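You operate a simulated robot arm through the tools that you are given. There is no shell and no other tool. Be economical: measure what you need, move in short steps, check, and stop when the job is done.

The job below is to be done with a simulated robot arm. You get a single attempt, and the scene is never put back.

TASK
Put the pink nozzle tip from the press bench in the black basket. Then turn the pressure knob to 40 psi. Then put the carbon brush on the carton end of the workbench away on the press bench. Then take the small grey tray on the workbench and put it away on the press bench. Then fetch the red box from the middle shelf of the steel rack and set it on the steel table. Then take the wire brush and leave it on the battery bench. Then put two of the fork spacers from the steel table on the lower shelf of the battery bench. Then open the lower right door. Keep to this order.

The check looks at the end state, three seconds after you hand in, the way a careful person would. Anything else that was tipped, shoved, dropped, spilled or broken makes it a failure.

THE ROBOT
A 6-joint arm with a fingered hand on a trunk, on a base that drives. Base frame: it is fixed to the floor where the robot stands at the start and does not move with it; the origin is under the middle of the robot, x ahead of it, y to its left, z up; the surface under the hand at the start is at about z = 880. Units: mm, degrees, N and s.
With the tool pointing down near the work surface it reaches from about 320 to 800 mm from the robot's upright axis, wherever it stands. Its first joint turns from -115.0 to 115.0 degrees. Places, roughly: battery bench [-4400, -6200, 900]; black basket (10x11x11 cm) [600, -100, 900]; carbon brush (2x2x2 cm) [-2500, -1900, 800]; fork spacer [-2500, -6250, 1000]; lower right door [-4100, -100, 700]; lower shelf of the battery bench [-4300, -6200, 300]; nozzle tip [500, 0, 1000]; press bench [1200, -100, 900]; pressure knob [-3800, -2300, 800]; red box [-4500, -7250, 1000]; small grey tray (15x11x3 cm) [-1700, -1700, 800]; steel table [-2400, -6300, 900]; wire brush (11x5x6 cm) [-3000, -6100, 900]. Payload 4 kg.
The TCP is the grasp point between the finger pads, 26 mm short of the fingertips. In the tool frame z runs along the fingers and y along their closing line. Largest opening 164 mm; the body of the gripper starts 73 mm behind the TCP. The gripper is a hand of 5 fingers: y runs from the thumb to the fingers, the wrist lies at [0, 0, -239] in the tool frame.
Orientation is told as [roll, pitch, yaw] about the base's x, y, z axes, in that order, counted from this pose: with the fingers straight down and closing along the base's y, the tool's x points along the base's -x, its y along +y and its z along -z.

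THE INTERFACE
- The arm moves only by the tool step_arm. Its argument "moves" is a list of rows, each a list of 6 numbers: the shift along the base's x, y, z in m, then the turn, a rotation vector about the base's x, y, z in degrees. In form: [[x, y, z, wx, wy, wz], ...]. A call has 1 to 12 rows; each row is the pose to reach, as a shift and turn from the pose commanded when the call began. Each row takes 0.2 s and may step no farther than 50 mm and 8.6 degrees from the row before; otherwise, the whole call is refused. Where a pose cannot be reached the arm comes as near as it can. A force on the tool above 40 N (or 10 N above the force at the start of the call, whichever is more), or a blocked arm, ends the call early, and 0.2 s more pass. In this call time passes only in rows, and 0.2 s behind the last. The reply holds the time, the measured pose of the TCP, the force on the tool along the base axes, the opening and the grip force, in the units named above and with some noise, with the torque about the TCP (base axes, N m) and any sound that the robot's microphone picked up.
- Cameras (640 x 400 px; columns grow to the right, rows downward): "scene" is now at [0.4, 150.2, 1788.4]; the picture's right is [-0.53, -0.85, 0.00], its down [-0.71, 0.44, -0.54] and it looks along [0.46, -0.29, -0.84] (base axes); focal length 267 px, centre (320, 200). "wrist" rides on the gripper at [50, -70, -93] in the tool frame; the picture's right is [0.81, 0.59, 0.00], its down [-0.43, 0.60, -0.68] and it looks along [-0.40, 0.55, 0.74] (tool axes); focal length 270 px, centre (320, 200). There is no depth. A picture from a camera that has moved, and an enlarged one, comes with that camera's place and axes in the base frame and with its lens.
- grab_frame(camera): a new picture of that camera. No time passes.
- raise_lower(by): slides the trunk up (or, below 0, down) by that many mm; the arm and the scene camera ride with it, the base frame stays. It gives what a move gives, with no picture.
- drive_base(legs): drives the robot by 1 to 6 legs, each [ahead, left, turn to the left] in mm, mm and degrees, along the robot's own axes; the way and the turn of a leg run together, so that a leg with both is an arc; at most 1500 mm and 180 degrees a leg. The arm and the cameras ride along, it lands a little off, and it stops where it bumps. It gives what a move gives.
- set_fingers(finger1, finger2, finger3, finger4, thumb_bend): sets how far each is bent, from 0 (flat) to 1 (curled in); at 0.3 the hand is open as for a grip, at 0.7 the pads meet at the TCP. One left out holds its place. A second passes; each finger stops where it meets its share of the squeeze, and holds until it gets a number again. It is the only way to open and close the hand. It gives what a move gives, with no picture; readings hold the bend of each and the force on the fingers (four entries, about 0 where the hand has none), thumb and palm.
- turn_head(pan, tilt): turns the head with the scene camera to pan (to the left, within 155 degrees either way) and tilt (down, from -29 to 69), counted from straight ahead of the robot. It gives what a move gives.
- close_up(camera, box): a new picture of the part [left, top, right, bottom] of that camera's present view, enlarged. No time passes.
- close_job(): hands the job in; it is judged then, once.

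Work in short steps. Places have to be worked out from the pictures, the camera data and where the tool is seen: move nearer, look again, correct. Check each grasp and each placing, and mend what went wrong. You have 483 turns and 220 pictures in all, those below and enlarged ones among them. Open the gripper and draw the arm clear of the work before you hand the job in, unless the task says otherwise; then end with one line.

The tools are called as a command line: name --pt "numbers of a row" for each row, then --argument value for the rest, lists and objects as JSON in quotes. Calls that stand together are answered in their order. step_arm: Moves the arm, as the interface text tells. Its arguments: {"type":"object","properties":{"moves":{"type":"array"}},"required":["moves"]} The other tools are called the same way: raise_lower (by) slides the trunk up or down; set_fingers (finger1, finger2, finger3, finger4, thumb_bend) moves the fingers one by one; drive_base (legs) drives the base; turn_head (pan, tilt) turns the head that bears the scene camera; grab_frame (camera) takes a picture; close_up (camera, box) takes an enlarged picture of a part of a camera's view; close_job () hands the job in.

At the start:

```text
time: 0.0
tool_pos: [526.5, 5.1, 1202.0]
tcp_rot: [0.0, 0.0, 0.0]
ft_force: [-0.6, -0.7, 0.1]
wrist_torque: [0.0, -0.04, 0.0]
gripper_width: 164.1
gripper_force: 0.1
shape: jaw
bend: [0.3, 0.3, 0.3, 0.3, 0.3]
finger forces: [0.1, 0.0, 0.0, 0.0, 0.0, 0.0]
trunk travel left (down, up): [-850.0, 140.0]
robot x, y, heading: [3.0, 2.2, 0.0]
head pan, tilt: [-31.8, 57.0]
```

scene: 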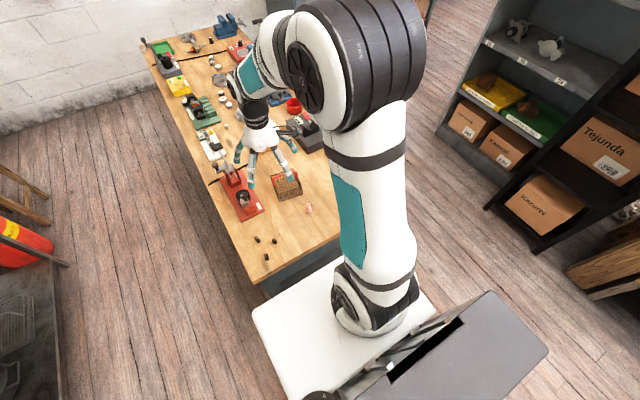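
wrist: 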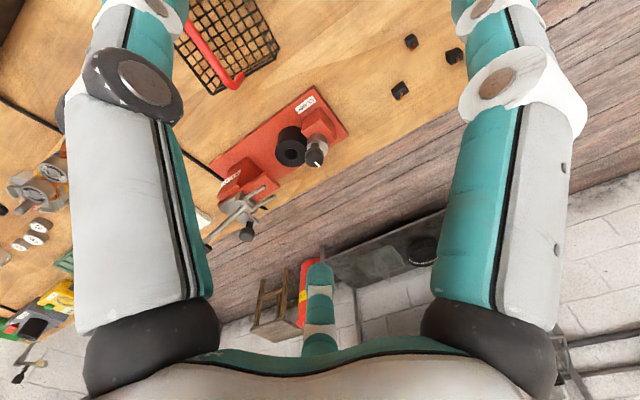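

The first picture shows a basket at about (285,185) and a pink bit at about (308,208). I enlarge that part to locate the nozzle tip.

close_up --camera "scene" --box '[200, 130, 360, 280]'

grab_frame --camera "wrist"

```text
2.67 times, centred on (280, 205) of scene
camera zoom: at [0.4, 150.2, 1788.4], right [-0.53, -0.85, 0.0], down [-0.71, 0.44, -0.54], along [0.46, -0.29, -0.84], focal length 712 px, centre (427, 187)
```

zoom: 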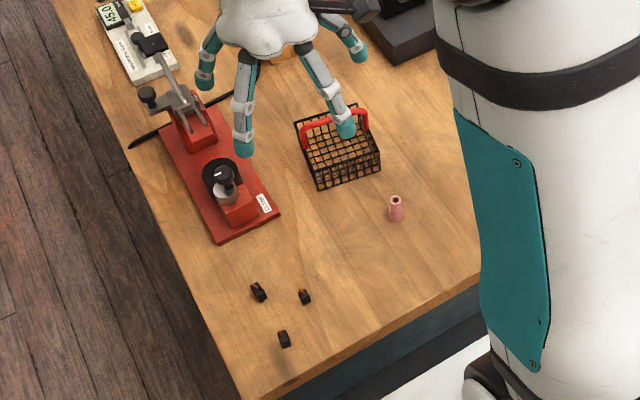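

```text
216 pictures are left
camera wrist: at [476.9, -64.3, 1294.8], right [-0.81, 0.59, 0.0], down [0.43, 0.6, 0.68], along [0.4, 0.55, -0.74], focal length 270 px, centre (320, 200)
```

wrist: 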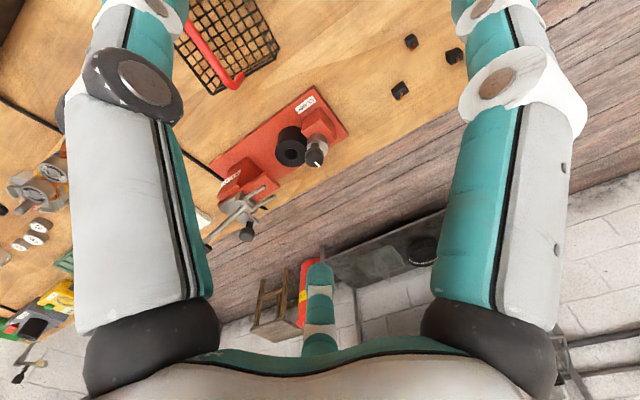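

The nozzle is near (478,-94) and the basket near (615,-80). Before planning the grasp, I look closely at the hand to see how the fingers are laid out.

close_up --camera "scene" --box '[210, 70, 330, 200]'

```text
3.08 times, centred on (270, 135) of scene
camera zoom: at [0.4, 150.2, 1788.4], right [-0.53, -0.85, 0.0], down [-0.71, 0.44, -0.54], along [0.46, -0.29, -0.84], focal length 821 px, centre (474, 400)
```

zoom: 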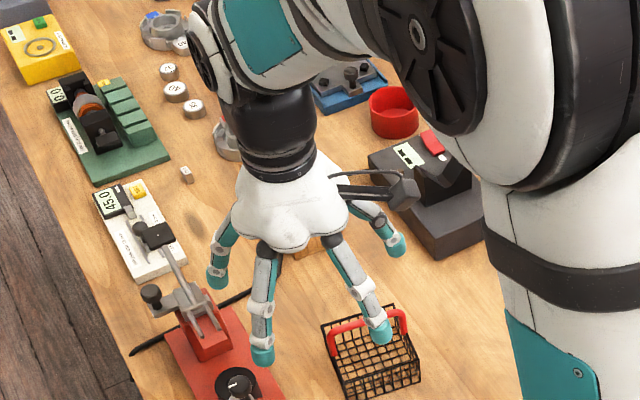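

The hand is a radial claw: the thumb is on -y and the four fingers fan round to the +y side. I pre-close the fingers to half so they clear the basket, and move above the nozzle at z≈1010.

set_fingers --finger1 0.5 --finger2 0.5 --finger3 0.5 --finger4 0.5 --thumb_bend 0.5

step_arm --pt "-0.012 -0.024 -0.035 0 0 0" --pt "-0.024 -0.049 -0.07 0 0 0" --pt "-0.036 -0.074 -0.105 0 0 0" --pt "-0.048 -0.099 -0.14 0 0 0" --pt "-0.048 -0.099 -0.18 0 0 0"

grab_frame --camera "wrist"

close_up --camera "scene" --box '[210, 110, 370, 260]'

```text
time: 1.0
tool_pos: [526.8, 5.2, 1201.8]
tcp_rot: [0.0, 0.0, 0.0]
ft_force: [0.3, 0.0, -0.1]
wrist_torque: [0.0, 0.02, 0.0]
gripper_width: 42.7
gripper_force: 0.0
shape: fingers
bend: [0.5, 0.5, 0.5, 0.5, 0.5]
finger forces: [0.1, 0.1, 0.0, 0.0, 0.0, 0.0]
trunk travel left (down, up): [-850.0, 140.0]
robot x, y, heading: [-0.4, 0.0, -0.0]
head pan, tilt: [-31.8, 57.0]
```

```text
time: 2.2
tool_pos: [482.1, -93.2, 1022.9]
tcp_rot: [-0.1, -0.1, 0.1]
ft_force: [-0.1, 0.3, -0.2]
wrist_torque: [-0.01, 0.05, -0.02]
gripper_width: 42.5
gripper_force: 0.0
shape: fingers
bend: [0.5, 0.5, 0.5, 0.5, 0.5]
finger forces: [0.0, 0.0, 0.1, 0.1, 0.1, 0.0]
trunk travel left (down, up): [-850.0, 140.0]
robot x, y, heading: [1.6, -3.9, -0.0]
head pan, tilt: [-31.8, 57.0]
```

```text
214 pictures are left
camera wrist: at [432.1, -162.7, 1116.3], right [-0.81, 0.59, 0.0], down [0.43, 0.6, 0.68], along [0.4, 0.55, -0.74], focal length 270 px, centre (320, 200)
```

wrist: 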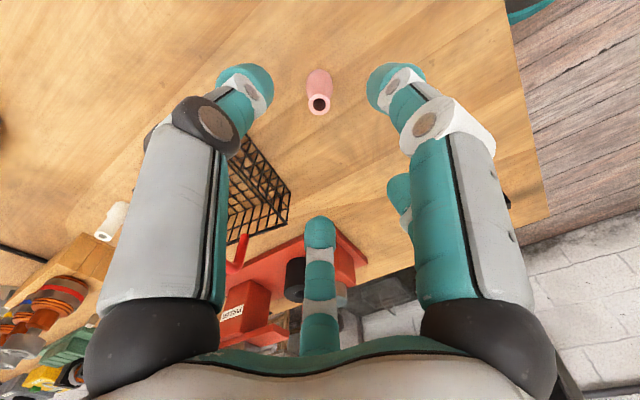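

```text
2.67 times, centred on (290, 185) of scene
camera zoom: at [2.3, 150.3, 1788.4], right [-0.53, -0.85, 0.0], down [-0.71, 0.44, -0.54], along [0.46, -0.29, -0.84], focal length 712 px, centre (400, 240)
```

zoom: 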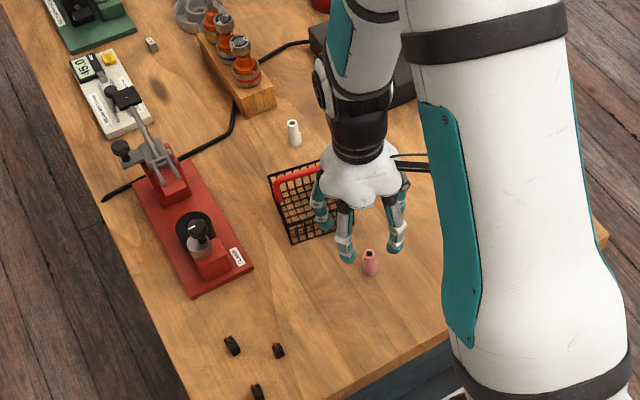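

From the wrist camera the nozzle stands near (477,-102), about 55 mm tall. I correct sideways first, go down to z≈950 and look again.

step_arm --pt "-0.005 -0.008 -0.01 0 0 0" --pt "-0.005 -0.008 -0.04 0 0 0" --pt "-0.005 -0.008 -0.065 0 0 0"

grab_frame --camera "wrist"

```text
time: 3.0
tool_pos: [474.6, -101.2, 956.9]
tcp_rot: [0.0, 0.1, 0.0]
ft_force: [-0.9, -0.1, -0.6]
wrist_torque: [0.02, 0.02, -0.02]
gripper_width: 42.6
gripper_force: 0.0
shape: fingers
bend: [0.5, 0.5, 0.5, 0.5, 0.5]
finger forces: [0.0, 0.0, 0.0, 0.0, 0.0, 0.0]
trunk travel left (down, up): [-850.0, 140.0]
robot x, y, heading: [2.1, -1.0, -0.2]
head pan, tilt: [-31.8, 57.0]
```

```text
212 pictures are left
camera wrist: at [423.7, -170.0, 1050.1], right [-0.81, 0.59, 0.0], down [0.43, 0.6, 0.68], along [0.4, 0.55, -0.74], focal length 270 px, centre (320, 200)
```

wrist: 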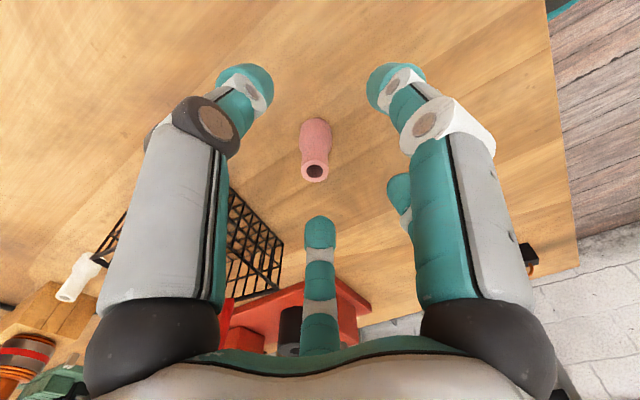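

The nozzle centre is at about (476.5,-102), top z≈932. I move 2 mm in x and descend to z≈912, then close.

step_arm --pt "0.002 -0.001 -0.02 0 0 0" --pt "0.002 -0.001 -0.045 0 0 0"

set_fingers --finger1 0.72 --finger2 0.72 --finger3 0.72 --finger4 0.72 --thumb_bend 0.72

grab_frame --camera "wrist"

```text
time: 3.6
tool_pos: [478.0, -103.9, 915.7]
tcp_rot: [-0.1, -0.2, 0.0]
ft_force: [-2.0, 0.7, 14.5]
wrist_torque: [0.2, 0.59, 0.03]
gripper_width: 43.4
gripper_force: 7.0
shape: fingers
bend: [0.5, 0.5, 0.5, 0.5, 0.5]
finger forces: [6.5, 6.6, 0.9, 0.1, 0.0, 0.1]
trunk travel left (down, up): [-850.0, 140.0]
robot x, y, heading: [1.5, -3.8, -0.3]
head pan, tilt: [-31.8, 57.0]
stopped in row 2: the force on the tool passed its limit at 112 N (the readings are from after the stop); the commanded pose is now the measured one
```

```text
time: 4.6
tool_pos: [475.7, -105.5, 914.4]
tcp_rot: [0.0, 0.0, -0.1]
ft_force: [0.2, -1.5, -0.1]
wrist_torque: [0.02, 0.0, 0.02]
gripper_width: 3.8
gripper_force: 17.5
shape: fingers
bend: [0.66, 0.65, 0.66, 0.66, 0.67]
finger forces: [6.7, 7.0, 6.7, 6.2, 7.9, 0.0]
trunk travel left (down, up): [-850.0, 140.0]
robot x, y, heading: [2.4, -0.0, 0.2]
head pan, tilt: [-31.8, 57.0]
```

```text
211 pictures are left
camera wrist: at [427.1, -173.6, 1007.6], right [-0.81, 0.59, 0.0], down [0.43, 0.6, 0.68], along [0.4, 0.55, -0.74], focal length 270 px, centre (320, 200)
```

wrist: 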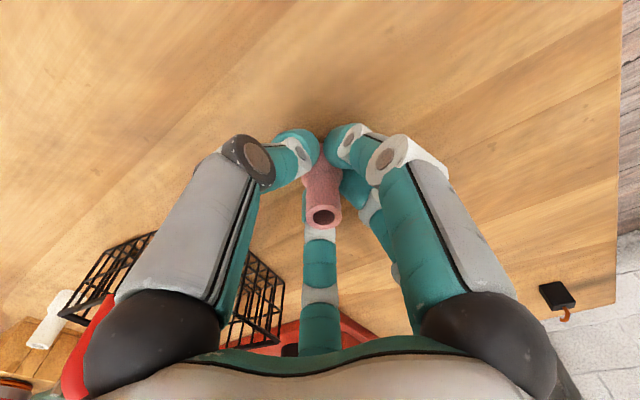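

The nozzle is held in all five fingers. I lift it straight up, then look at the basket.

step_arm --pt "0 0 0.04 0 0 0" --pt "0 0 0.08 0 0 0" --pt "0 0 0.12 0 0 0" --pt "0 0 0.16 0 0 0"

grab_frame --camera "wrist"

close_up --camera "scene" --box '[230, 120, 350, 220]'

```text
time: 5.6
tool_pos: [474.6, -105.0, 1073.3]
tcp_rot: [0.0, -0.1, 0.0]
ft_force: [0.0, 0.5, -1.0]
wrist_torque: [0.01, -0.03, 0.0]
gripper_width: 3.7
gripper_force: 16.8
shape: fingers
bend: [0.66, 0.65, 0.66, 0.66, 0.67]
finger forces: [6.5, 6.9, 6.7, 6.1, 7.9, 0.1]
trunk travel left (down, up): [-850.0, 140.0]
robot x, y, heading: [-3.4, -1.1, -0.2]
head pan, tilt: [-31.8, 57.0]
```

```text
210 pictures are left
camera wrist: at [423.9, -174.7, 1166.5], right [-0.81, 0.59, 0.0], down [0.43, 0.6, 0.68], along [0.4, 0.55, -0.74], focal length 270 px, centre (320, 200)
```

wrist: 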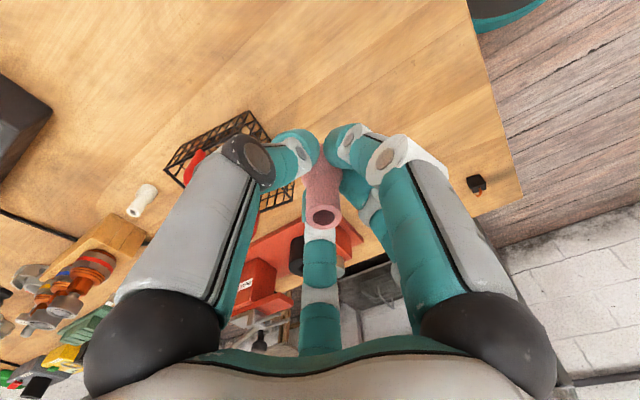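

```text
4.00 times, centred on (290, 170) of scene
camera zoom: at [-0.5, 150.1, 1788.3], right [-0.53, -0.85, 0.0], down [-0.71, 0.44, -0.54], along [0.46, -0.29, -0.84], focal length 1068 px, centre (440, 320)
```

zoom: 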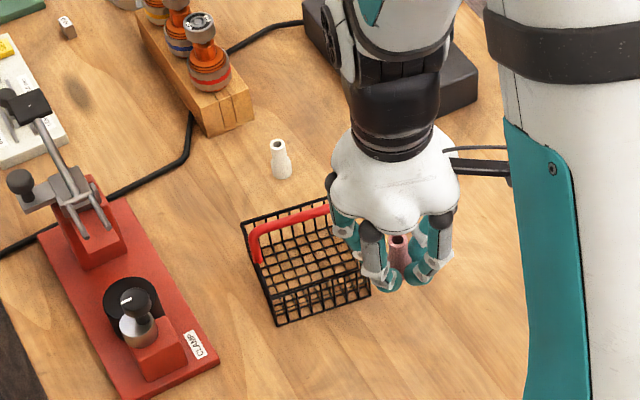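

The basket rim is at z≈935, with an upright handle bar at z≈991 across its middle (x≈616). I will drop the nozzle into the near half at about (587,-72), with the hand yawed -26° so that a gap between the fingers faces the handle. I first move above it.

step_arm --pt "0.028 0.008 0.0 0 0 -6.5" --pt "0.056 0.016 0.0 0 0 -13" --pt "0.084 0.025 0.0 0 0 -19.5" --pt "0.112 0.033 0.0 0 0 -26"

grab_frame --camera "wrist"

close_up --camera "scene" --box '[230, 110, 350, 210]'

```text
time: 6.6
tool_pos: [587.7, -72.2, 1073.4]
tcp_rot: [-0.1, -0.1, -26.2]
ft_force: [-0.1, 0.2, -1.4]
wrist_torque: [0.01, 0.03, 0.01]
gripper_width: 3.7
gripper_force: 16.9
shape: fingers
bend: [0.66, 0.65, 0.66, 0.66, 0.67]
finger forces: [6.3, 6.8, 6.8, 6.0, 7.7, 0.0]
trunk travel left (down, up): [-850.0, 140.0]
robot x, y, heading: [-1.1, 1.9, 0.2]
head pan, tilt: [-31.8, 57.0]
```

```text
208 pictures are left
camera wrist: at [512.3, -112.2, 1166.4], right [-0.47, 0.88, 0.0], down [0.65, 0.34, 0.68], along [0.6, 0.31, -0.74], focal length 270 px, centre (320, 200)
```

wrist: 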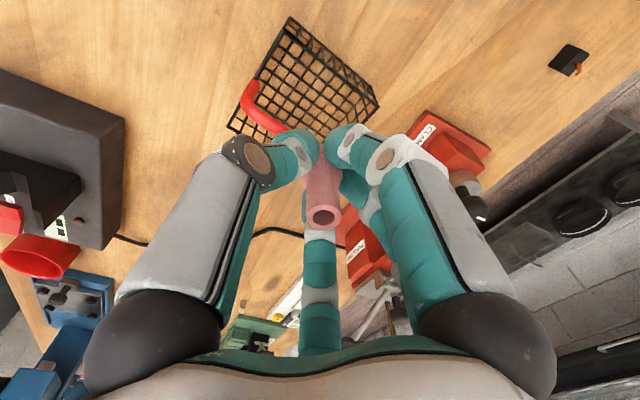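

```text
4.00 times, centred on (290, 160) of scene
camera zoom: at [1.5, 150.3, 1788.4], right [-0.53, -0.85, 0.0], down [-0.71, 0.44, -0.54], along [0.46, -0.29, -0.84], focal length 1068 px, centre (440, 360)
```

zoom: 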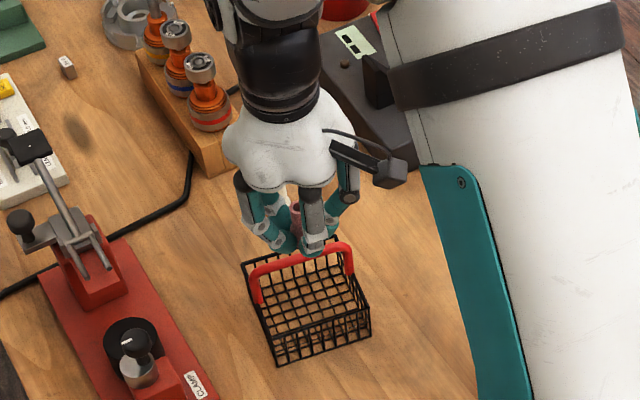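

The handle bar passes at x≈609 for y=-72 and the near wall is at x≈566, so x≈585 is the centre of the near half. I lower until the fingertips are just over the bar level (TCP≈1018) and open only a little.

step_arm --pt "-0.002 0 -0.02 0 0 0" --pt "-0.002 0 -0.04 0 0 0" --pt "-0.002 0 -0.055 0 0 0"

close_up --camera "scene" --box '[240, 130, 330, 205]'

```text
time: 7.4
tool_pos: [586.8, -72.8, 1019.4]
tcp_rot: [0.0, -0.1, -26.0]
ft_force: [-0.2, 0.1, 0.6]
wrist_torque: [0.01, 0.0, 0.04]
gripper_width: 3.8
gripper_force: 16.7
shape: fingers
bend: [0.66, 0.65, 0.66, 0.66, 0.67]
finger forces: [6.5, 6.8, 6.8, 5.9, 7.7, 0.1]
trunk travel left (down, up): [-850.0, 140.0]
robot x, y, heading: [-3.8, -0.6, 0.0]
head pan, tilt: [-31.8, 57.0]
```

```text
5.33 times, centred on (285, 168) of scene
camera zoom: at [1.1, 150.1, 1788.4], right [-0.53, -0.85, 0.0], down [-0.71, 0.44, -0.54], along [0.46, -0.29, -0.84], focal length 1423 px, centre (507, 373)
```

zoom: 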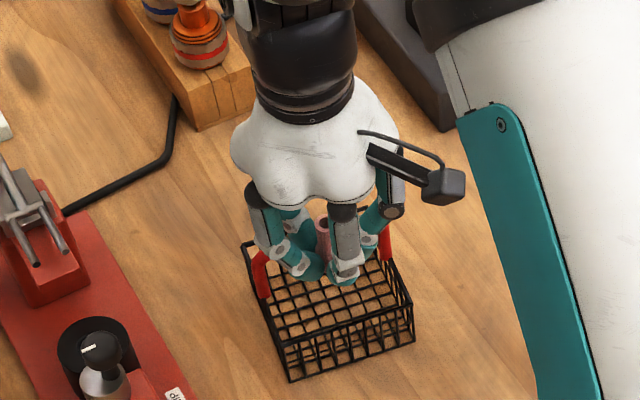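

The fingers are in front of the handle, with no contact force. I open slightly to drop the nozzle.

set_fingers --finger1 0.6 --finger2 0.6 --finger3 0.6 --finger4 0.6 --thumb_bend 0.6

step_arm --pt "0 0 0.04 0 0 0" --pt "0 0 0.08 0 0 0" --pt "0 0 0.12 0 0 0"

close_up --camera "scene" --box '[240, 130, 330, 205]'

```text
time: 8.4
tool_pos: [587.7, -72.9, 1019.5]
tcp_rot: [0.0, -0.1, -26.0]
ft_force: [0.3, -0.1, 0.5]
wrist_torque: [-0.04, -0.02, 0.01]
gripper_width: 17.6
gripper_force: 0.0
shape: fingers
bend: [0.6, 0.6, 0.6, 0.6, 0.6]
finger forces: [0.0, 0.0, 0.0, 0.0, 0.1, 0.0]
trunk travel left (down, up): [-850.0, 140.0]
robot x, y, heading: [5.5, 1.2, 0.1]
head pan, tilt: [-31.8, 57.0]
```

```text
time: 9.2
tool_pos: [585.8, -72.6, 1139.5]
tcp_rot: [0.0, -0.1, -25.9]
ft_force: [-0.2, -0.7, 0.9]
wrist_torque: [0.01, -0.01, -0.02]
gripper_width: 17.2
gripper_force: 0.1
shape: fingers
bend: [0.6, 0.6, 0.6, 0.6, 0.6]
finger forces: [0.0, 0.0, 0.0, 0.0, 0.0, 0.0]
trunk travel left (down, up): [-850.0, 140.0]
robot x, y, heading: [-2.3, 0.5, 0.0]
head pan, tilt: [-31.8, 57.0]
```

```text
5.33 times, centred on (285, 168) of scene
camera zoom: at [-0.8, 150.4, 1788.3], right [-0.53, -0.85, 0.0], down [-0.71, 0.44, -0.54], along [0.46, -0.29, -0.84], focal length 1423 px, centre (507, 373)
```

zoom: 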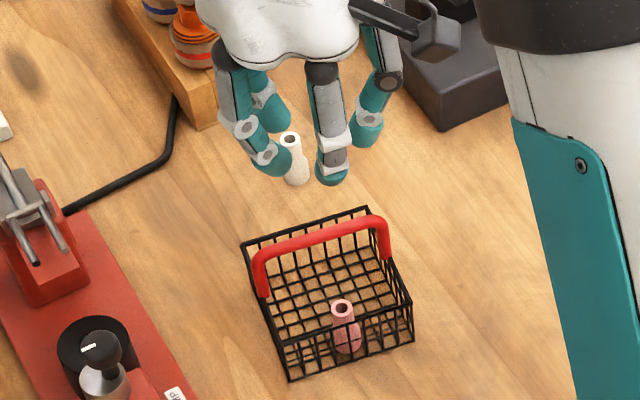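

The nozzle stands in the basket. I draw the arm back to a compact carry pose and look around behind and to the right, where the other stations are.

step_arm --pt "-0.03 0.01 0.02 0 0 6.5" --pt "-0.07 0.03 0.04 0 0 13" --pt "-0.11 0.05 0.06 0 0 19.5" --pt "-0.15 0.07 0.08 0 0 26"

turn_head --pan -90 --tilt 25

grab_frame --camera "scene"

turn_head --pan -150 --tilt 25

grab_frame --camera "scene"

turn_head --pan 150 --tilt 25

grab_frame --camera "scene"

```text
time: 10.2
tool_pos: [433.6, -2.0, 1219.7]
tcp_rot: [-0.2, -0.1, 0.1]
ft_force: [-0.7, -1.3, 0.2]
wrist_torque: [-0.02, -0.03, 0.02]
gripper_width: 17.4
gripper_force: 0.0
shape: fingers
bend: [0.6, 0.6, 0.6, 0.6, 0.6]
finger forces: [0.0, 0.1, 0.0, 0.0, 0.1, 0.0]
trunk travel left (down, up): [-850.0, 140.0]
robot x, y, heading: [-0.6, -2.3, -0.1]
head pan, tilt: [-31.8, 57.0]
```

```text
time: 11.5
tool_pos: [437.6, -2.7, 1220.3]
tcp_rot: [0.0, -0.1, -0.2]
ft_force: [0.2, -0.5, -0.5]
wrist_torque: [0.0, -0.01, 0.03]
gripper_width: 17.6
gripper_force: 0.1
shape: fingers
bend: [0.6, 0.6, 0.6, 0.6, 0.6]
finger forces: [0.0, 0.1, 0.0, 0.0, 0.0, 0.1]
trunk travel left (down, up): [-850.0, 140.0]
robot x, y, heading: [4.4, 2.4, -0.1]
head pan, tilt: [-90.0, 25.0]
```

```text
204 pictures are left
camera scene: at [-59.0, 94.9, 1834.8], right [-1.0, 0.0, 0.0], down [0.0, 0.42, -0.91], along [0.0, -0.91, -0.42], focal length 267 px, centre (320, 200)
```

scene: 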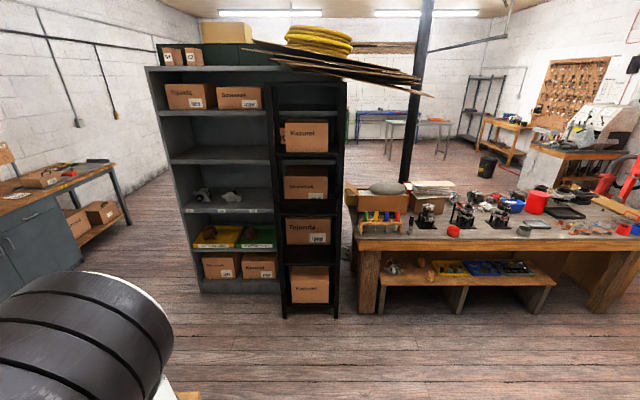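

```text
time: 12.8
tool_pos: [437.4, -2.1, 1218.8]
tcp_rot: [0.0, -0.2, -0.1]
ft_force: [0.3, 0.8, -0.2]
wrist_torque: [0.0, -0.04, 0.01]
gripper_width: 17.6
gripper_force: 0.0
shape: fingers
bend: [0.6, 0.6, 0.6, 0.6, 0.6]
finger forces: [0.1, 0.0, 0.0, 0.0, 0.0, 0.0]
trunk travel left (down, up): [-850.0, 140.0]
robot x, y, heading: [-1.0, 2.7, 0.0]
head pan, tilt: [-150.0, 25.0]
```

```text
203 pictures are left
camera scene: at [-138.7, 140.9, 1834.9], right [-0.5, 0.87, 0.0], down [0.37, 0.21, -0.91], along [-0.78, -0.45, -0.42], focal length 267 px, centre (320, 200)
```

scene: 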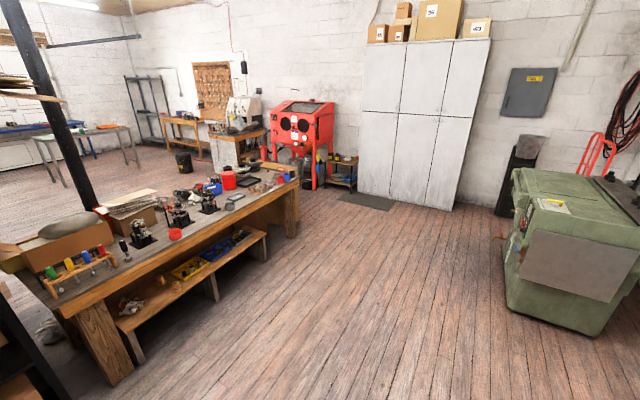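

```text
time: 16.9
tool_pos: [438.0, -2.2, 1219.4]
tcp_rot: [0.0, -0.2, 0.0]
ft_force: [0.4, 0.1, 0.6]
wrist_torque: [0.03, 0.04, 0.0]
gripper_width: 17.5
gripper_force: 0.2
shape: fingers
bend: [0.6, 0.6, 0.6, 0.6, 0.6]
finger forces: [0.1, 0.0, 0.0, 0.1, 0.0, 0.0]
trunk travel left (down, up): [-850.0, 140.0]
robot x, y, heading: [1.6, -0.6, -0.3]
head pan, tilt: [150.0, 25.0]
```

```text
202 pictures are left
camera scene: at [-138.8, 233.1, 1834.9], right [0.5, 0.87, 0.0], down [0.37, -0.21, -0.91], along [-0.78, 0.45, -0.42], focal length 267 px, centre (320, 200)
```

scene: 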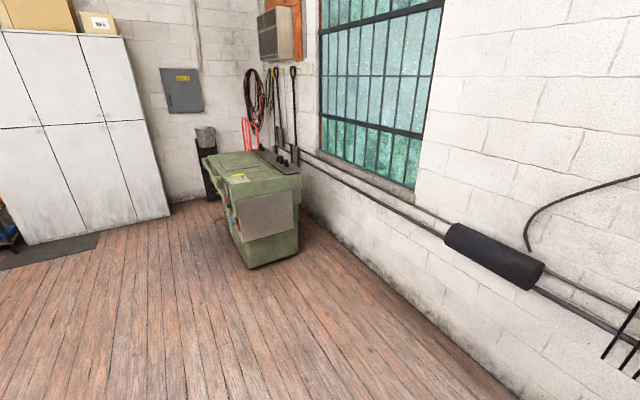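

The map is clearer now. The locker stands at x≈-4170 (y -1390..70), the red blast cabinet near (-4000,-2300), and the workbench spans x -2600..-300 with its front edge at y≈-1400. I back away from the press bench, turn round and drive down the clear aisle, then look ahead.

drive_base --legs '[[-600, 0, 0], [0, 0, 180], [1200, 0, 0], [1000, 0, 0]]'

turn_head --pan 45 --tilt 30

grab_frame --camera "scene"

```text
time: 38.1
tool_pos: [-3265.7, 305.3, 1219.7]
tcp_rot: [-0.1, -0.1, 173.5]
ft_force: [-0.6, -0.6, -0.5]
wrist_torque: [0.02, 0.0, -0.01]
gripper_width: 17.5
gripper_force: 0.0
shape: fingers
bend: [0.6, 0.6, 0.6, 0.6, 0.6]
finger forces: [0.1, 0.1, 0.0, 0.0, 0.0, 0.0]
trunk travel left (down, up): [-850.0, 140.0]
robot x, y, heading: [-2833.8, 255.7, 173.7]
head pan, tilt: [150.0, 25.0]
```

```text
time: 40.0
tool_pos: [-3265.7, 304.8, 1220.7]
tcp_rot: [0.0, -0.2, 173.4]
ft_force: [-0.4, 1.1, 0.4]
wrist_torque: [0.03, -0.03, 0.02]
gripper_width: 17.4
gripper_force: 0.0
shape: fingers
bend: [0.6, 0.6, 0.6, 0.6, 0.6]
finger forces: [0.0, 0.0, 0.0, 0.0, 0.0, 0.0]
trunk travel left (down, up): [-850.0, 140.0]
robot x, y, heading: [-2831.1, 251.9, 173.3]
head pan, tilt: [45.0, 30.0]
```

```text
201 pictures are left
camera scene: at [-2864.1, 6.3, 1826.9], right [-0.62, 0.78, 0.0], down [0.39, 0.31, -0.87], along [-0.68, -0.54, -0.5], focal length 267 px, centre (320, 200)
```

scene: 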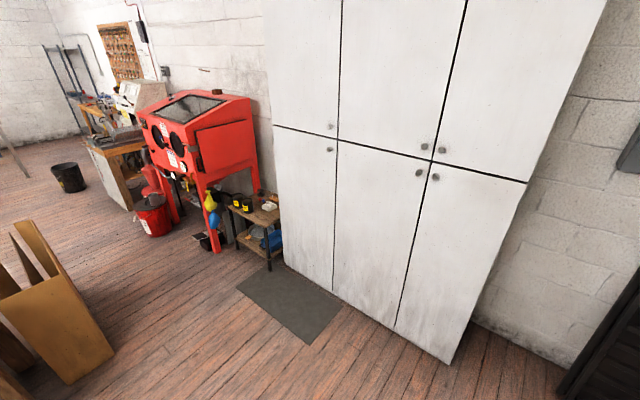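

The locker's lower right door has its knob at its left edge. I zoom on the red cabinet to find the pressure knob.

close_up --camera "scene" --box '[80, 70, 280, 270]'

```text
2.00 times, centred on (180, 170) of scene
camera zoom: at [-2864.1, 6.3, 1826.9], right [-0.62, 0.78, 0.0], down [0.39, 0.31, -0.87], along [-0.68, -0.54, -0.5], focal length 534 px, centre (600, 260)
```

zoom: 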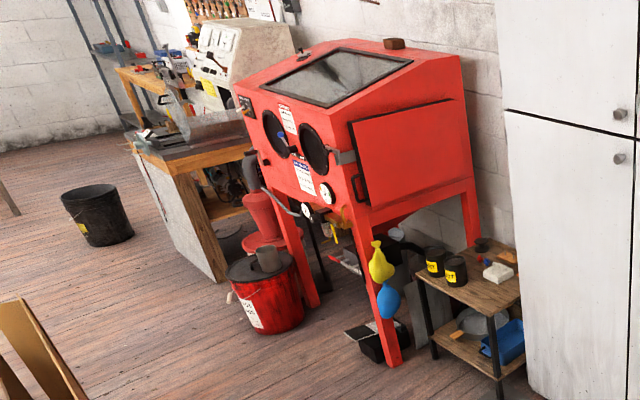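

The cabinet front is at x≈-3870 (y -2980..-2144), with the gauges low on its right side. I check what the brown object by the bench end is before driving between.

turn_head --pan 85 --tilt 40

grab_frame --camera "scene"

```text
time: 41.0
tool_pos: [-3265.5, 304.4, 1219.7]
tcp_rot: [0.0, -0.2, 173.4]
ft_force: [0.4, -0.5, -0.6]
wrist_torque: [0.03, -0.03, -0.03]
gripper_width: 17.6
gripper_force: 0.0
shape: fingers
bend: [0.6, 0.6, 0.6, 0.6, 0.6]
finger forces: [0.0, 0.0, 0.0, 0.0, 0.0, 0.0]
trunk travel left (down, up): [-850.0, 140.0]
robot x, y, heading: [-2833.4, 253.2, 173.3]
head pan, tilt: [85.0, 40.0]
```

```text
199 pictures are left
camera scene: at [-2810.4, -20.7, 1811.6], right [-0.98, 0.2, 0.0], down [0.13, 0.63, -0.77], along [-0.15, -0.75, -0.64], focal length 267 px, centre (320, 200)
```

scene: 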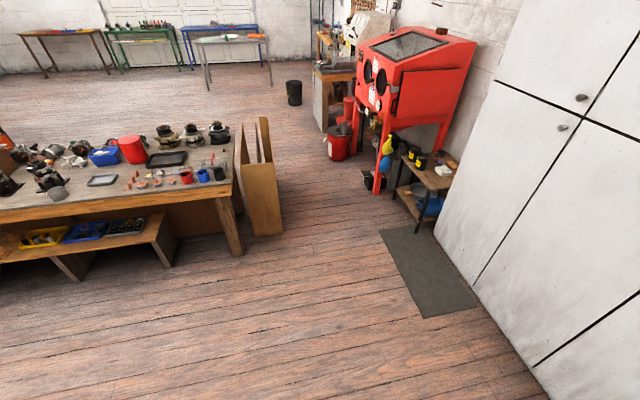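

The brown thing is a tall carton on the floor by the bench end (x≈-2800). The passage between it and the cabinet is clear, so I drive sideways to stand in front of the cabinet.

drive_base --legs '[[400, 0, 6.5], [0, 1200, 0], [0, 1150, 0]]'

turn_head --pan 0 --tilt 40

grab_frame --camera "scene"

```text
time: 42.7
tool_pos: [-3457.6, 300.4, 1219.9]
tcp_rot: [-0.2, -0.1, 175.2]
ft_force: [-0.4, 0.4, -1.0]
wrist_torque: [0.08, -0.02, -0.05]
gripper_width: 17.5
gripper_force: 0.1
shape: fingers
bend: [0.6, 0.6, 0.6, 0.6, 0.6]
finger forces: [0.0, 0.0, 0.1, 0.0, 0.0, 0.1]
trunk travel left (down, up): [-850.0, 140.0]
robot x, y, heading: [-3019.4, 263.0, 175.3]
head pan, tilt: [85.0, 40.0]
stopped in leg 1: the robot was blocked; the commanded pose is now the measured one
```

```text
time: 44.3
tool_pos: [-3458.0, 303.8, 1218.3]
tcp_rot: [-0.1, -0.1, 175.2]
ft_force: [-0.9, 0.0, 0.1]
wrist_torque: [0.02, 0.0, 0.01]
gripper_width: 17.6
gripper_force: 0.0
shape: fingers
bend: [0.6, 0.6, 0.6, 0.6, 0.6]
finger forces: [0.1, 0.2, 0.1, 0.0, 0.0, 0.1]
trunk travel left (down, up): [-850.0, 140.0]
robot x, y, heading: [-3025.1, 267.5, 175.1]
head pan, tilt: [0.0, 40.0]
```

```text
198 pictures are left
camera scene: at [-3062.0, 82.5, 1811.6], right [0.08, 1.0, 0.0], down [0.64, -0.05, -0.77], along [-0.76, 0.06, -0.64], focal length 267 px, centre (320, 200)
```

scene: 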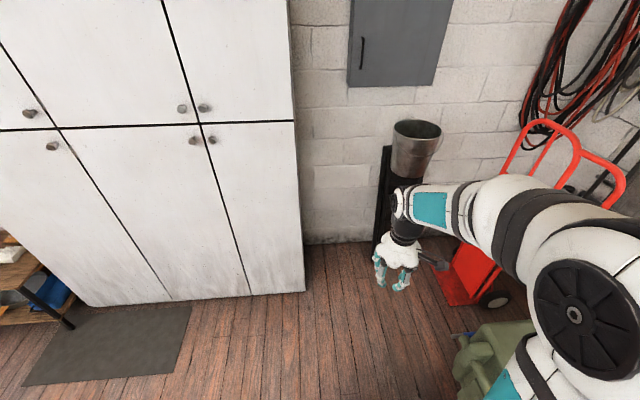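

The green machine on my right blocked me lightly. I move left, away from it, and then carry on.

drive_base --legs '[[0, 700, 0], [100, 0, 4.8], [0, 900, 0], [0, 900, 0]]'

turn_head --pan 0 --tilt 40

grab_frame --camera "scene"

```text
time: 57.4
tool_pos: [-3599.8, -2196.4, 1220.5]
tcp_rot: [-0.1, 0.0, -179.3]
ft_force: [-0.2, -0.1, -0.2]
wrist_torque: [0.01, -0.02, -0.02]
gripper_width: 17.2
gripper_force: 0.0
shape: fingers
bend: [0.6, 0.6, 0.6, 0.6, 0.6]
finger forces: [0.1, 0.0, 0.0, 0.1, 0.0, 0.0]
trunk travel left (down, up): [-850.0, 140.0]
robot x, y, heading: [-3163.0, -2192.3, -179.6]
head pan, tilt: [0.0, 40.0]
```

```text
time: 58.0
tool_pos: [-3600.4, -2196.1, 1219.9]
tcp_rot: [-0.1, -0.2, -179.3]
ft_force: [-0.2, 1.0, 0.0]
wrist_torque: [0.0, -0.01, 0.03]
gripper_width: 17.5
gripper_force: 0.1
shape: fingers
bend: [0.6, 0.6, 0.6, 0.6, 0.6]
finger forces: [0.1, 0.1, 0.0, 0.0, 0.0, 0.0]
trunk travel left (down, up): [-850.0, 140.0]
robot x, y, heading: [-3161.1, -2195.3, -179.2]
head pan, tilt: [0.0, 40.0]
```

```text
197 pictures are left
camera scene: at [-3185.3, -2377.3, 1811.6], right [-0.01, 1.0, 0.0], down [0.64, 0.01, -0.77], along [-0.77, -0.01, -0.64], focal length 267 px, centre (320, 200)
```

scene: 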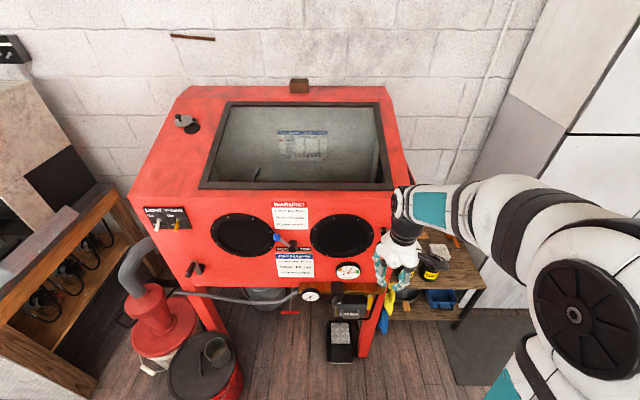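

close_up --camera "scene" --box '[240, 190, 400, 340]'

close_up --camera "scene" --box '[255, 255, 375, 335]'

```text
2.67 times, centred on (320, 265) of scene
camera zoom: at [-3185.3, -2377.3, 1811.6], right [-0.01, 1.0, 0.0], down [0.64, 0.01, -0.77], along [-0.77, -0.01, -0.64], focal length 712 px, centre (320, 27)
```

zoom: 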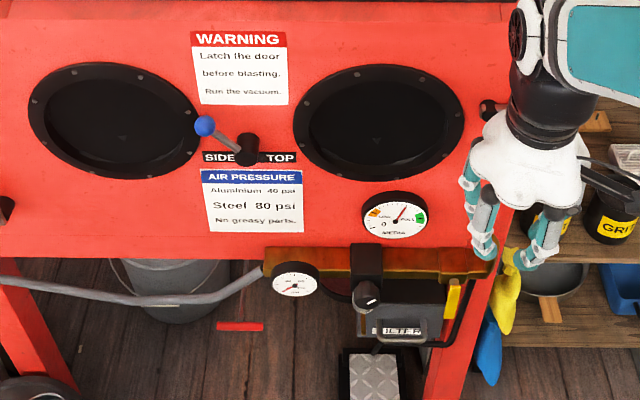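

```text
5.00 times, centred on (315, 295) of scene
camera zoom: at [-3185.3, -2377.3, 1811.6], right [-0.01, 1.0, 0.0], down [0.64, 0.01, -0.77], along [-0.77, -0.01, -0.64], focal length 1334 px, centre (345, -275)
```

zoom: 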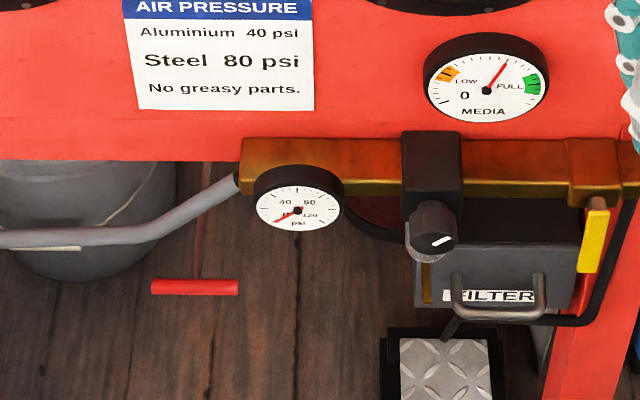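

The gauge reads near 0, marked 40/80/120. The black knob beside it sits at about (-3750,-2310,810) with its face toward the robot. I lower the trunk 300 mm and start turning the hand to point at the cabinet.

raise_lower --by -300

step_arm --pt "0 -0.02 -0.01 0 8 0" --pt "0 -0.04 -0.02 0 16 0" --pt "0 -0.06 -0.03 0 24 0" --pt "0 -0.08 -0.04 0 32 0" --pt "0 -0.1 -0.05 0 40 0" --pt "0 -0.11 -0.06 0 48 0" --pt "0 -0.11 -0.07 0 56 0" --pt "0 -0.11 -0.08 0 64 0" --pt "0 -0.11 -0.09 0 72 0" --pt "0 -0.11 -0.1 0 80 0" --pt "0 -0.11 -0.11 0 88 0" --pt "0 -0.11 -0.11 0 90 0"

grab_frame --camera "wrist"

grab_frame --camera "scene"

```text
time: 61.0
tool_pos: [-3600.2, -2194.9, 919.0]
tcp_rot: [-0.1, -0.2, -179.3]
ft_force: [0.3, -0.6, 0.2]
wrist_torque: [0.03, 0.02, 0.01]
gripper_width: 17.4
gripper_force: 0.1
shape: fingers
bend: [0.6, 0.6, 0.6, 0.6, 0.6]
finger forces: [0.0, 0.0, 0.1, 0.1, 0.0, 0.1]
trunk travel left (down, up): [-550.0, 440.0]
robot x, y, heading: [-3164.4, -2195.2, -179.2]
head pan, tilt: [0.0, 40.0]
```

```text
time: 63.6
tool_pos: [-3661.7, -2373.5, 859.8]
tcp_rot: [-5.1, -81.8, -175.5]
ft_force: [-1.0, 0.1, -0.1]
wrist_torque: [0.0, -0.05, -0.01]
gripper_width: 17.4
gripper_force: 0.0
shape: fingers
bend: [0.6, 0.6, 0.6, 0.6, 0.6]
finger forces: [0.0, 0.0, 0.0, 0.0, 0.0, 0.0]
out of reach, approached as far as the arm can: row 4, 5, 6, 7, 8, 9, 10, 11, 12
trunk travel left (down, up): [-550.0, 440.0]
robot x, y, heading: [-3167.0, -2193.6, -179.3]
head pan, tilt: [0.0, 40.0]
```

```text
194 pictures are left
camera wrist: at [-3561.6, -2303.8, 824.3], right [0.11, -0.58, -0.81], down [0.6, -0.61, 0.52], along [-0.79, -0.55, 0.28], focal length 270 px, centre (320, 200)
```

wrist: 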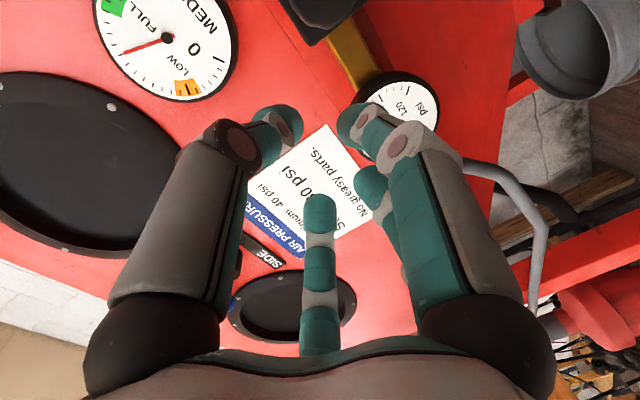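

```text
193 pictures are left
camera scene: at [-3185.3, -2377.5, 1511.5], right [-0.01, 1.0, 0.0], down [0.64, 0.01, -0.77], along [-0.77, -0.01, -0.64], focal length 267 px, centre (320, 200)
```

scene: 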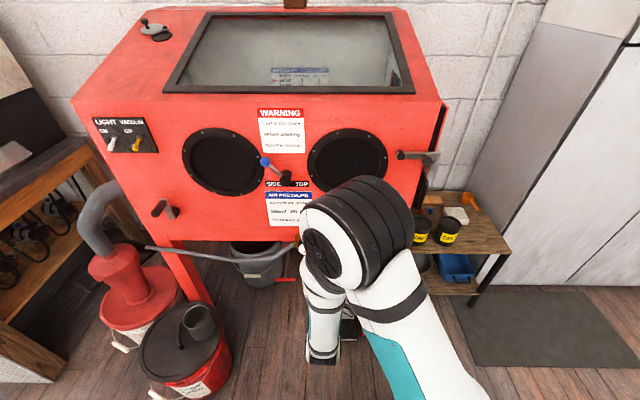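

The hand is too close in to turn fully, so the robot must back off somewhat. I look behind to the right to see how far the carton is.

turn_head --pan -140 --tilt 55

grab_frame --camera "scene"

turn_head --pan 150 --tilt 55

grab_frame --camera "scene"

```text
time: 65.8
tool_pos: [-3661.1, -2373.4, 861.0]
tcp_rot: [-5.0, -81.7, -175.4]
ft_force: [-0.1, 0.3, 0.2]
wrist_torque: [-0.01, 0.04, 0.0]
gripper_width: 18.0
gripper_force: 0.0
shape: fingers
bend: [0.6, 0.6, 0.6, 0.6, 0.6]
finger forces: [0.0, 0.0, 0.0, 0.1, 0.0, 0.0]
trunk travel left (down, up): [-550.0, 440.0]
robot x, y, heading: [-3161.5, -2193.4, -179.2]
head pan, tilt: [-140.0, 55.0]
```

```text
192 pictures are left
camera scene: at [-3045.6, -2329.4, 1490.9], right [0.65, -0.76, 0.0], down [-0.62, -0.53, -0.57], along [0.43, 0.37, -0.82], focal length 267 px, centre (320, 200)
```

scene: 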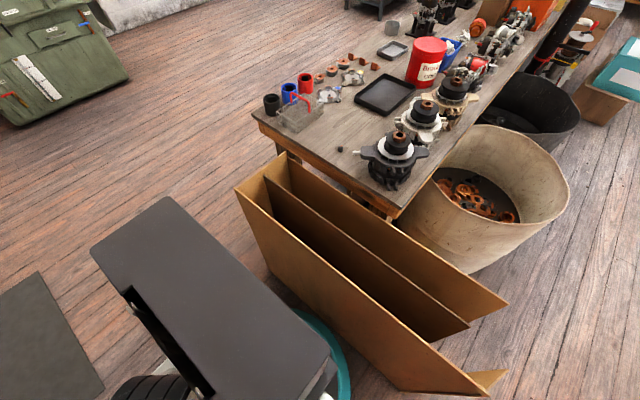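

```text
time: 69.8
tool_pos: [-3662.0, -2373.4, 859.1]
tcp_rot: [-5.2, -81.7, -175.4]
ft_force: [0.7, 0.0, 0.3]
wrist_torque: [-0.02, 0.04, -0.01]
gripper_width: 17.6
gripper_force: 0.1
shape: fingers
bend: [0.6, 0.6, 0.6, 0.6, 0.6]
finger forces: [0.0, 0.1, 0.1, 0.0, 0.0, 0.1]
trunk travel left (down, up): [-550.0, 440.0]
robot x, y, heading: [-3163.1, -2193.3, -179.2]
head pan, tilt: [150.0, 55.0]
```

```text
191 pictures are left
camera scene: at [-3037.4, -2411.7, 1490.9], right [-0.49, -0.87, 0.0], down [-0.71, 0.4, -0.57], along [0.5, -0.28, -0.82], focal length 267 px, centre (320, 200)
```

scene: 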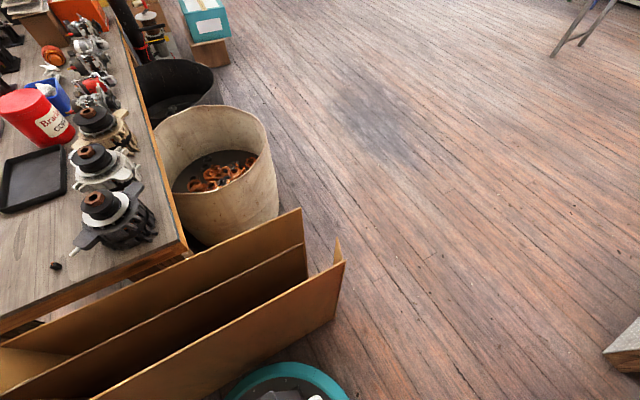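

The carton stands just behind, so backing up is out. Instead I shift the base 400 mm to the right, so that the arm can reach the knob diagonally with enough distance.

drive_base --legs '[[0, -420, 0]]'

turn_head --pan 40 --tilt 45

grab_frame --camera "scene"

```text
time: 72.4
tool_pos: [-3668.5, -1942.0, 859.7]
tcp_rot: [-5.0, -81.8, -175.0]
ft_force: [-0.7, 0.0, 0.7]
wrist_torque: [-0.05, 0.0, -0.04]
gripper_width: 17.6
gripper_force: 0.1
shape: fingers
bend: [0.6, 0.6, 0.6, 0.6, 0.6]
finger forces: [0.0, 0.0, 0.0, 0.0, 0.1, 0.0]
trunk travel left (down, up): [-550.0, 440.0]
robot x, y, heading: [-3168.1, -1756.7, -179.2]
head pan, tilt: [150.0, 55.0]
```

```text
time: 74.3
tool_pos: [-3667.7, -1942.2, 860.0]
tcp_rot: [-5.1, -81.7, -175.0]
ft_force: [-1.0, -0.7, -1.4]
wrist_torque: [-0.01, 0.02, -0.01]
gripper_width: 17.8
gripper_force: 0.0
shape: fingers
bend: [0.6, 0.6, 0.6, 0.6, 0.6]
finger forces: [0.0, 0.0, 0.1, 0.1, 0.0, 0.1]
trunk travel left (down, up): [-550.0, 440.0]
robot x, y, heading: [-3173.7, -1762.1, -178.8]
head pan, tilt: [40.0, 45.0]
```

```text
190 pictures are left
camera scene: at [-3167.0, -1994.8, 1504.3], right [-0.66, 0.75, 0.0], down [0.53, 0.47, -0.71], along [-0.53, -0.47, -0.71], focal length 267 px, centre (320, 200)
```

scene: 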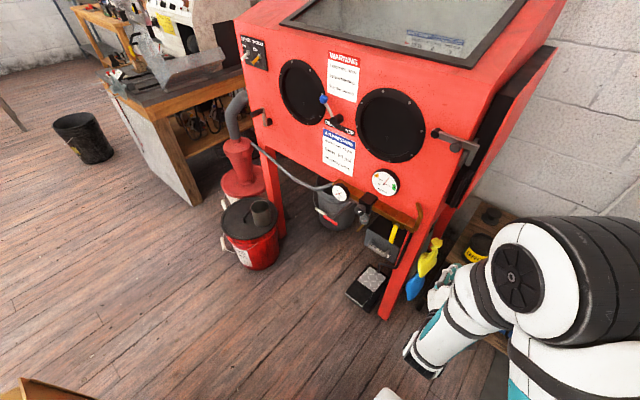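

The view is good and the gauge is visible. I sweep the hand left to in front of the knob at x≈-3660, and finish levelling it.

step_arm --pt "0 -0.04 -0.005 0 0 0" --pt "0 -0.08 -0.01 0 0 0" --pt "0 -0.12 -0.015 0 0 0" --pt "0 -0.16 -0.02 0 2 0" --pt "0 -0.2 -0.025 0 4 0" --pt "0 -0.24 -0.03 0 6 0" --pt "0.0 -0.28 -0.035 0 8 0" --pt "0.0 -0.32 -0.04 0 8 0" --pt "0.0 -0.365 -0.045 0 8 0"

grab_frame --camera "scene"

grab_frame --camera "wrist"

```text
time: 76.3
tool_pos: [-3665.9, -2307.2, 816.3]
tcp_rot: [-75.3, -89.2, -104.9]
ft_force: [0.0, -0.2, -0.1]
wrist_torque: [-0.02, 0.02, -0.01]
gripper_width: 17.7
gripper_force: 0.0
shape: fingers
bend: [0.6, 0.6, 0.6, 0.6, 0.6]
finger forces: [0.0, 0.0, 0.0, 0.1, 0.0, 0.0]
trunk travel left (down, up): [-550.0, 440.0]
robot x, y, heading: [-3173.3, -1758.8, -179.0]
head pan, tilt: [40.0, 45.0]
```

```text
189 pictures are left
camera scene: at [-3167.1, -1995.2, 1504.2], right [-0.66, 0.75, 0.0], down [0.53, 0.47, -0.71], along [-0.53, -0.46, -0.71], focal length 267 px, centre (320, 200)
```

scene: 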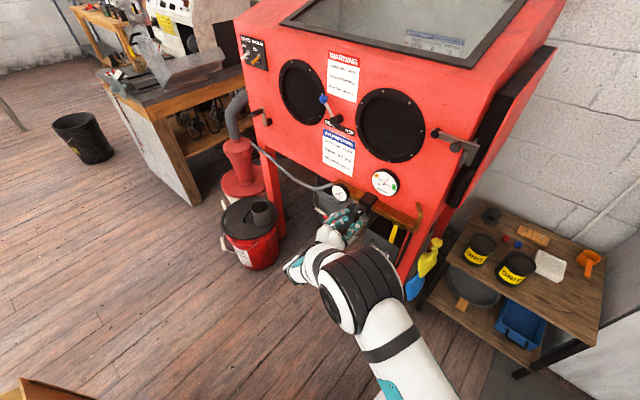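

```text
188 pictures are left
camera wrist: at [-3572.7, -2236.7, 766.4], right [0.0, -0.58, -0.82], down [0.67, -0.6, 0.43], along [-0.74, -0.55, 0.39], focal length 270 px, centre (320, 200)
```

wrist: 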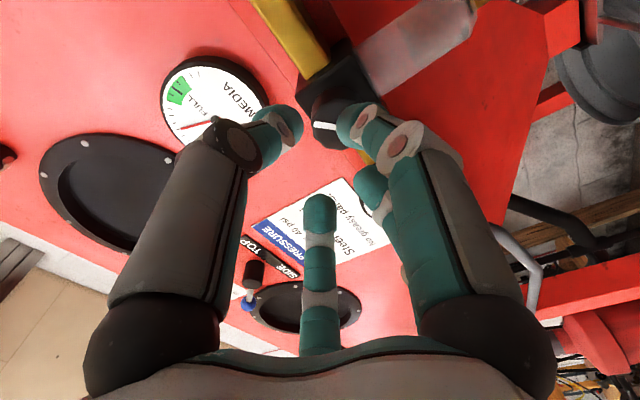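

The knob shows near (335,115) in the wrist view, which places it at about (-3750,-2310,806). I zoom both views to see the knob's shape and the gauge.

close_up --camera "wrist" --box '[260, 60, 420, 180]'

close_up --camera "scene" --box '[310, 160, 410, 260]'

```text
3.33 times, centred on (340, 120) of wrist
camera zoom: at [-3572.7, -2236.7, 766.4], right [0.0, -0.58, -0.82], down [0.67, -0.6, 0.43], along [-0.74, -0.55, 0.39], focal length 901 px, centre (253, 467)
```

zoom: 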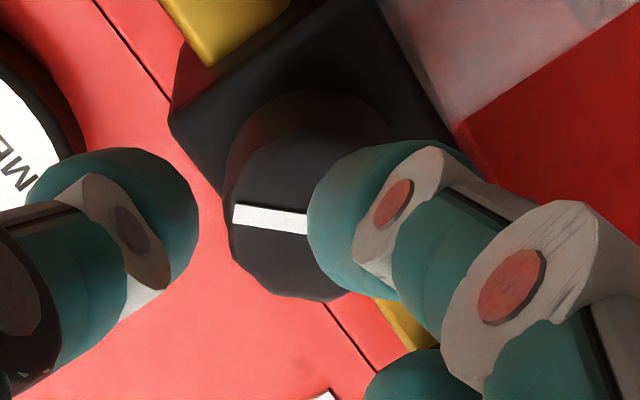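

```text
4.00 times, centred on (360, 210) of scene
camera zoom: at [-3167.1, -1995.2, 1504.2], right [-0.66, 0.75, 0.0], down [0.53, 0.47, -0.71], along [-0.53, -0.46, -0.71], focal length 1068 px, centre (160, 160)
```

zoom: 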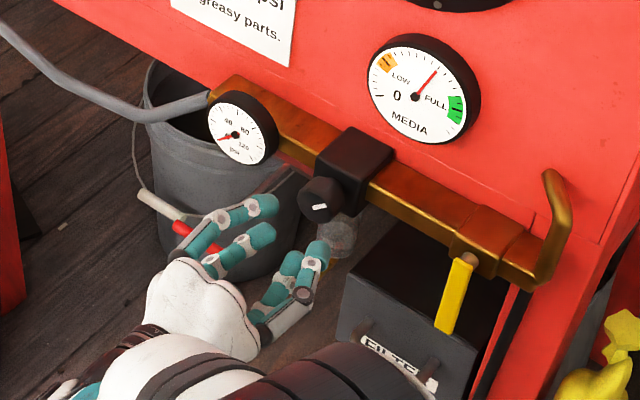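

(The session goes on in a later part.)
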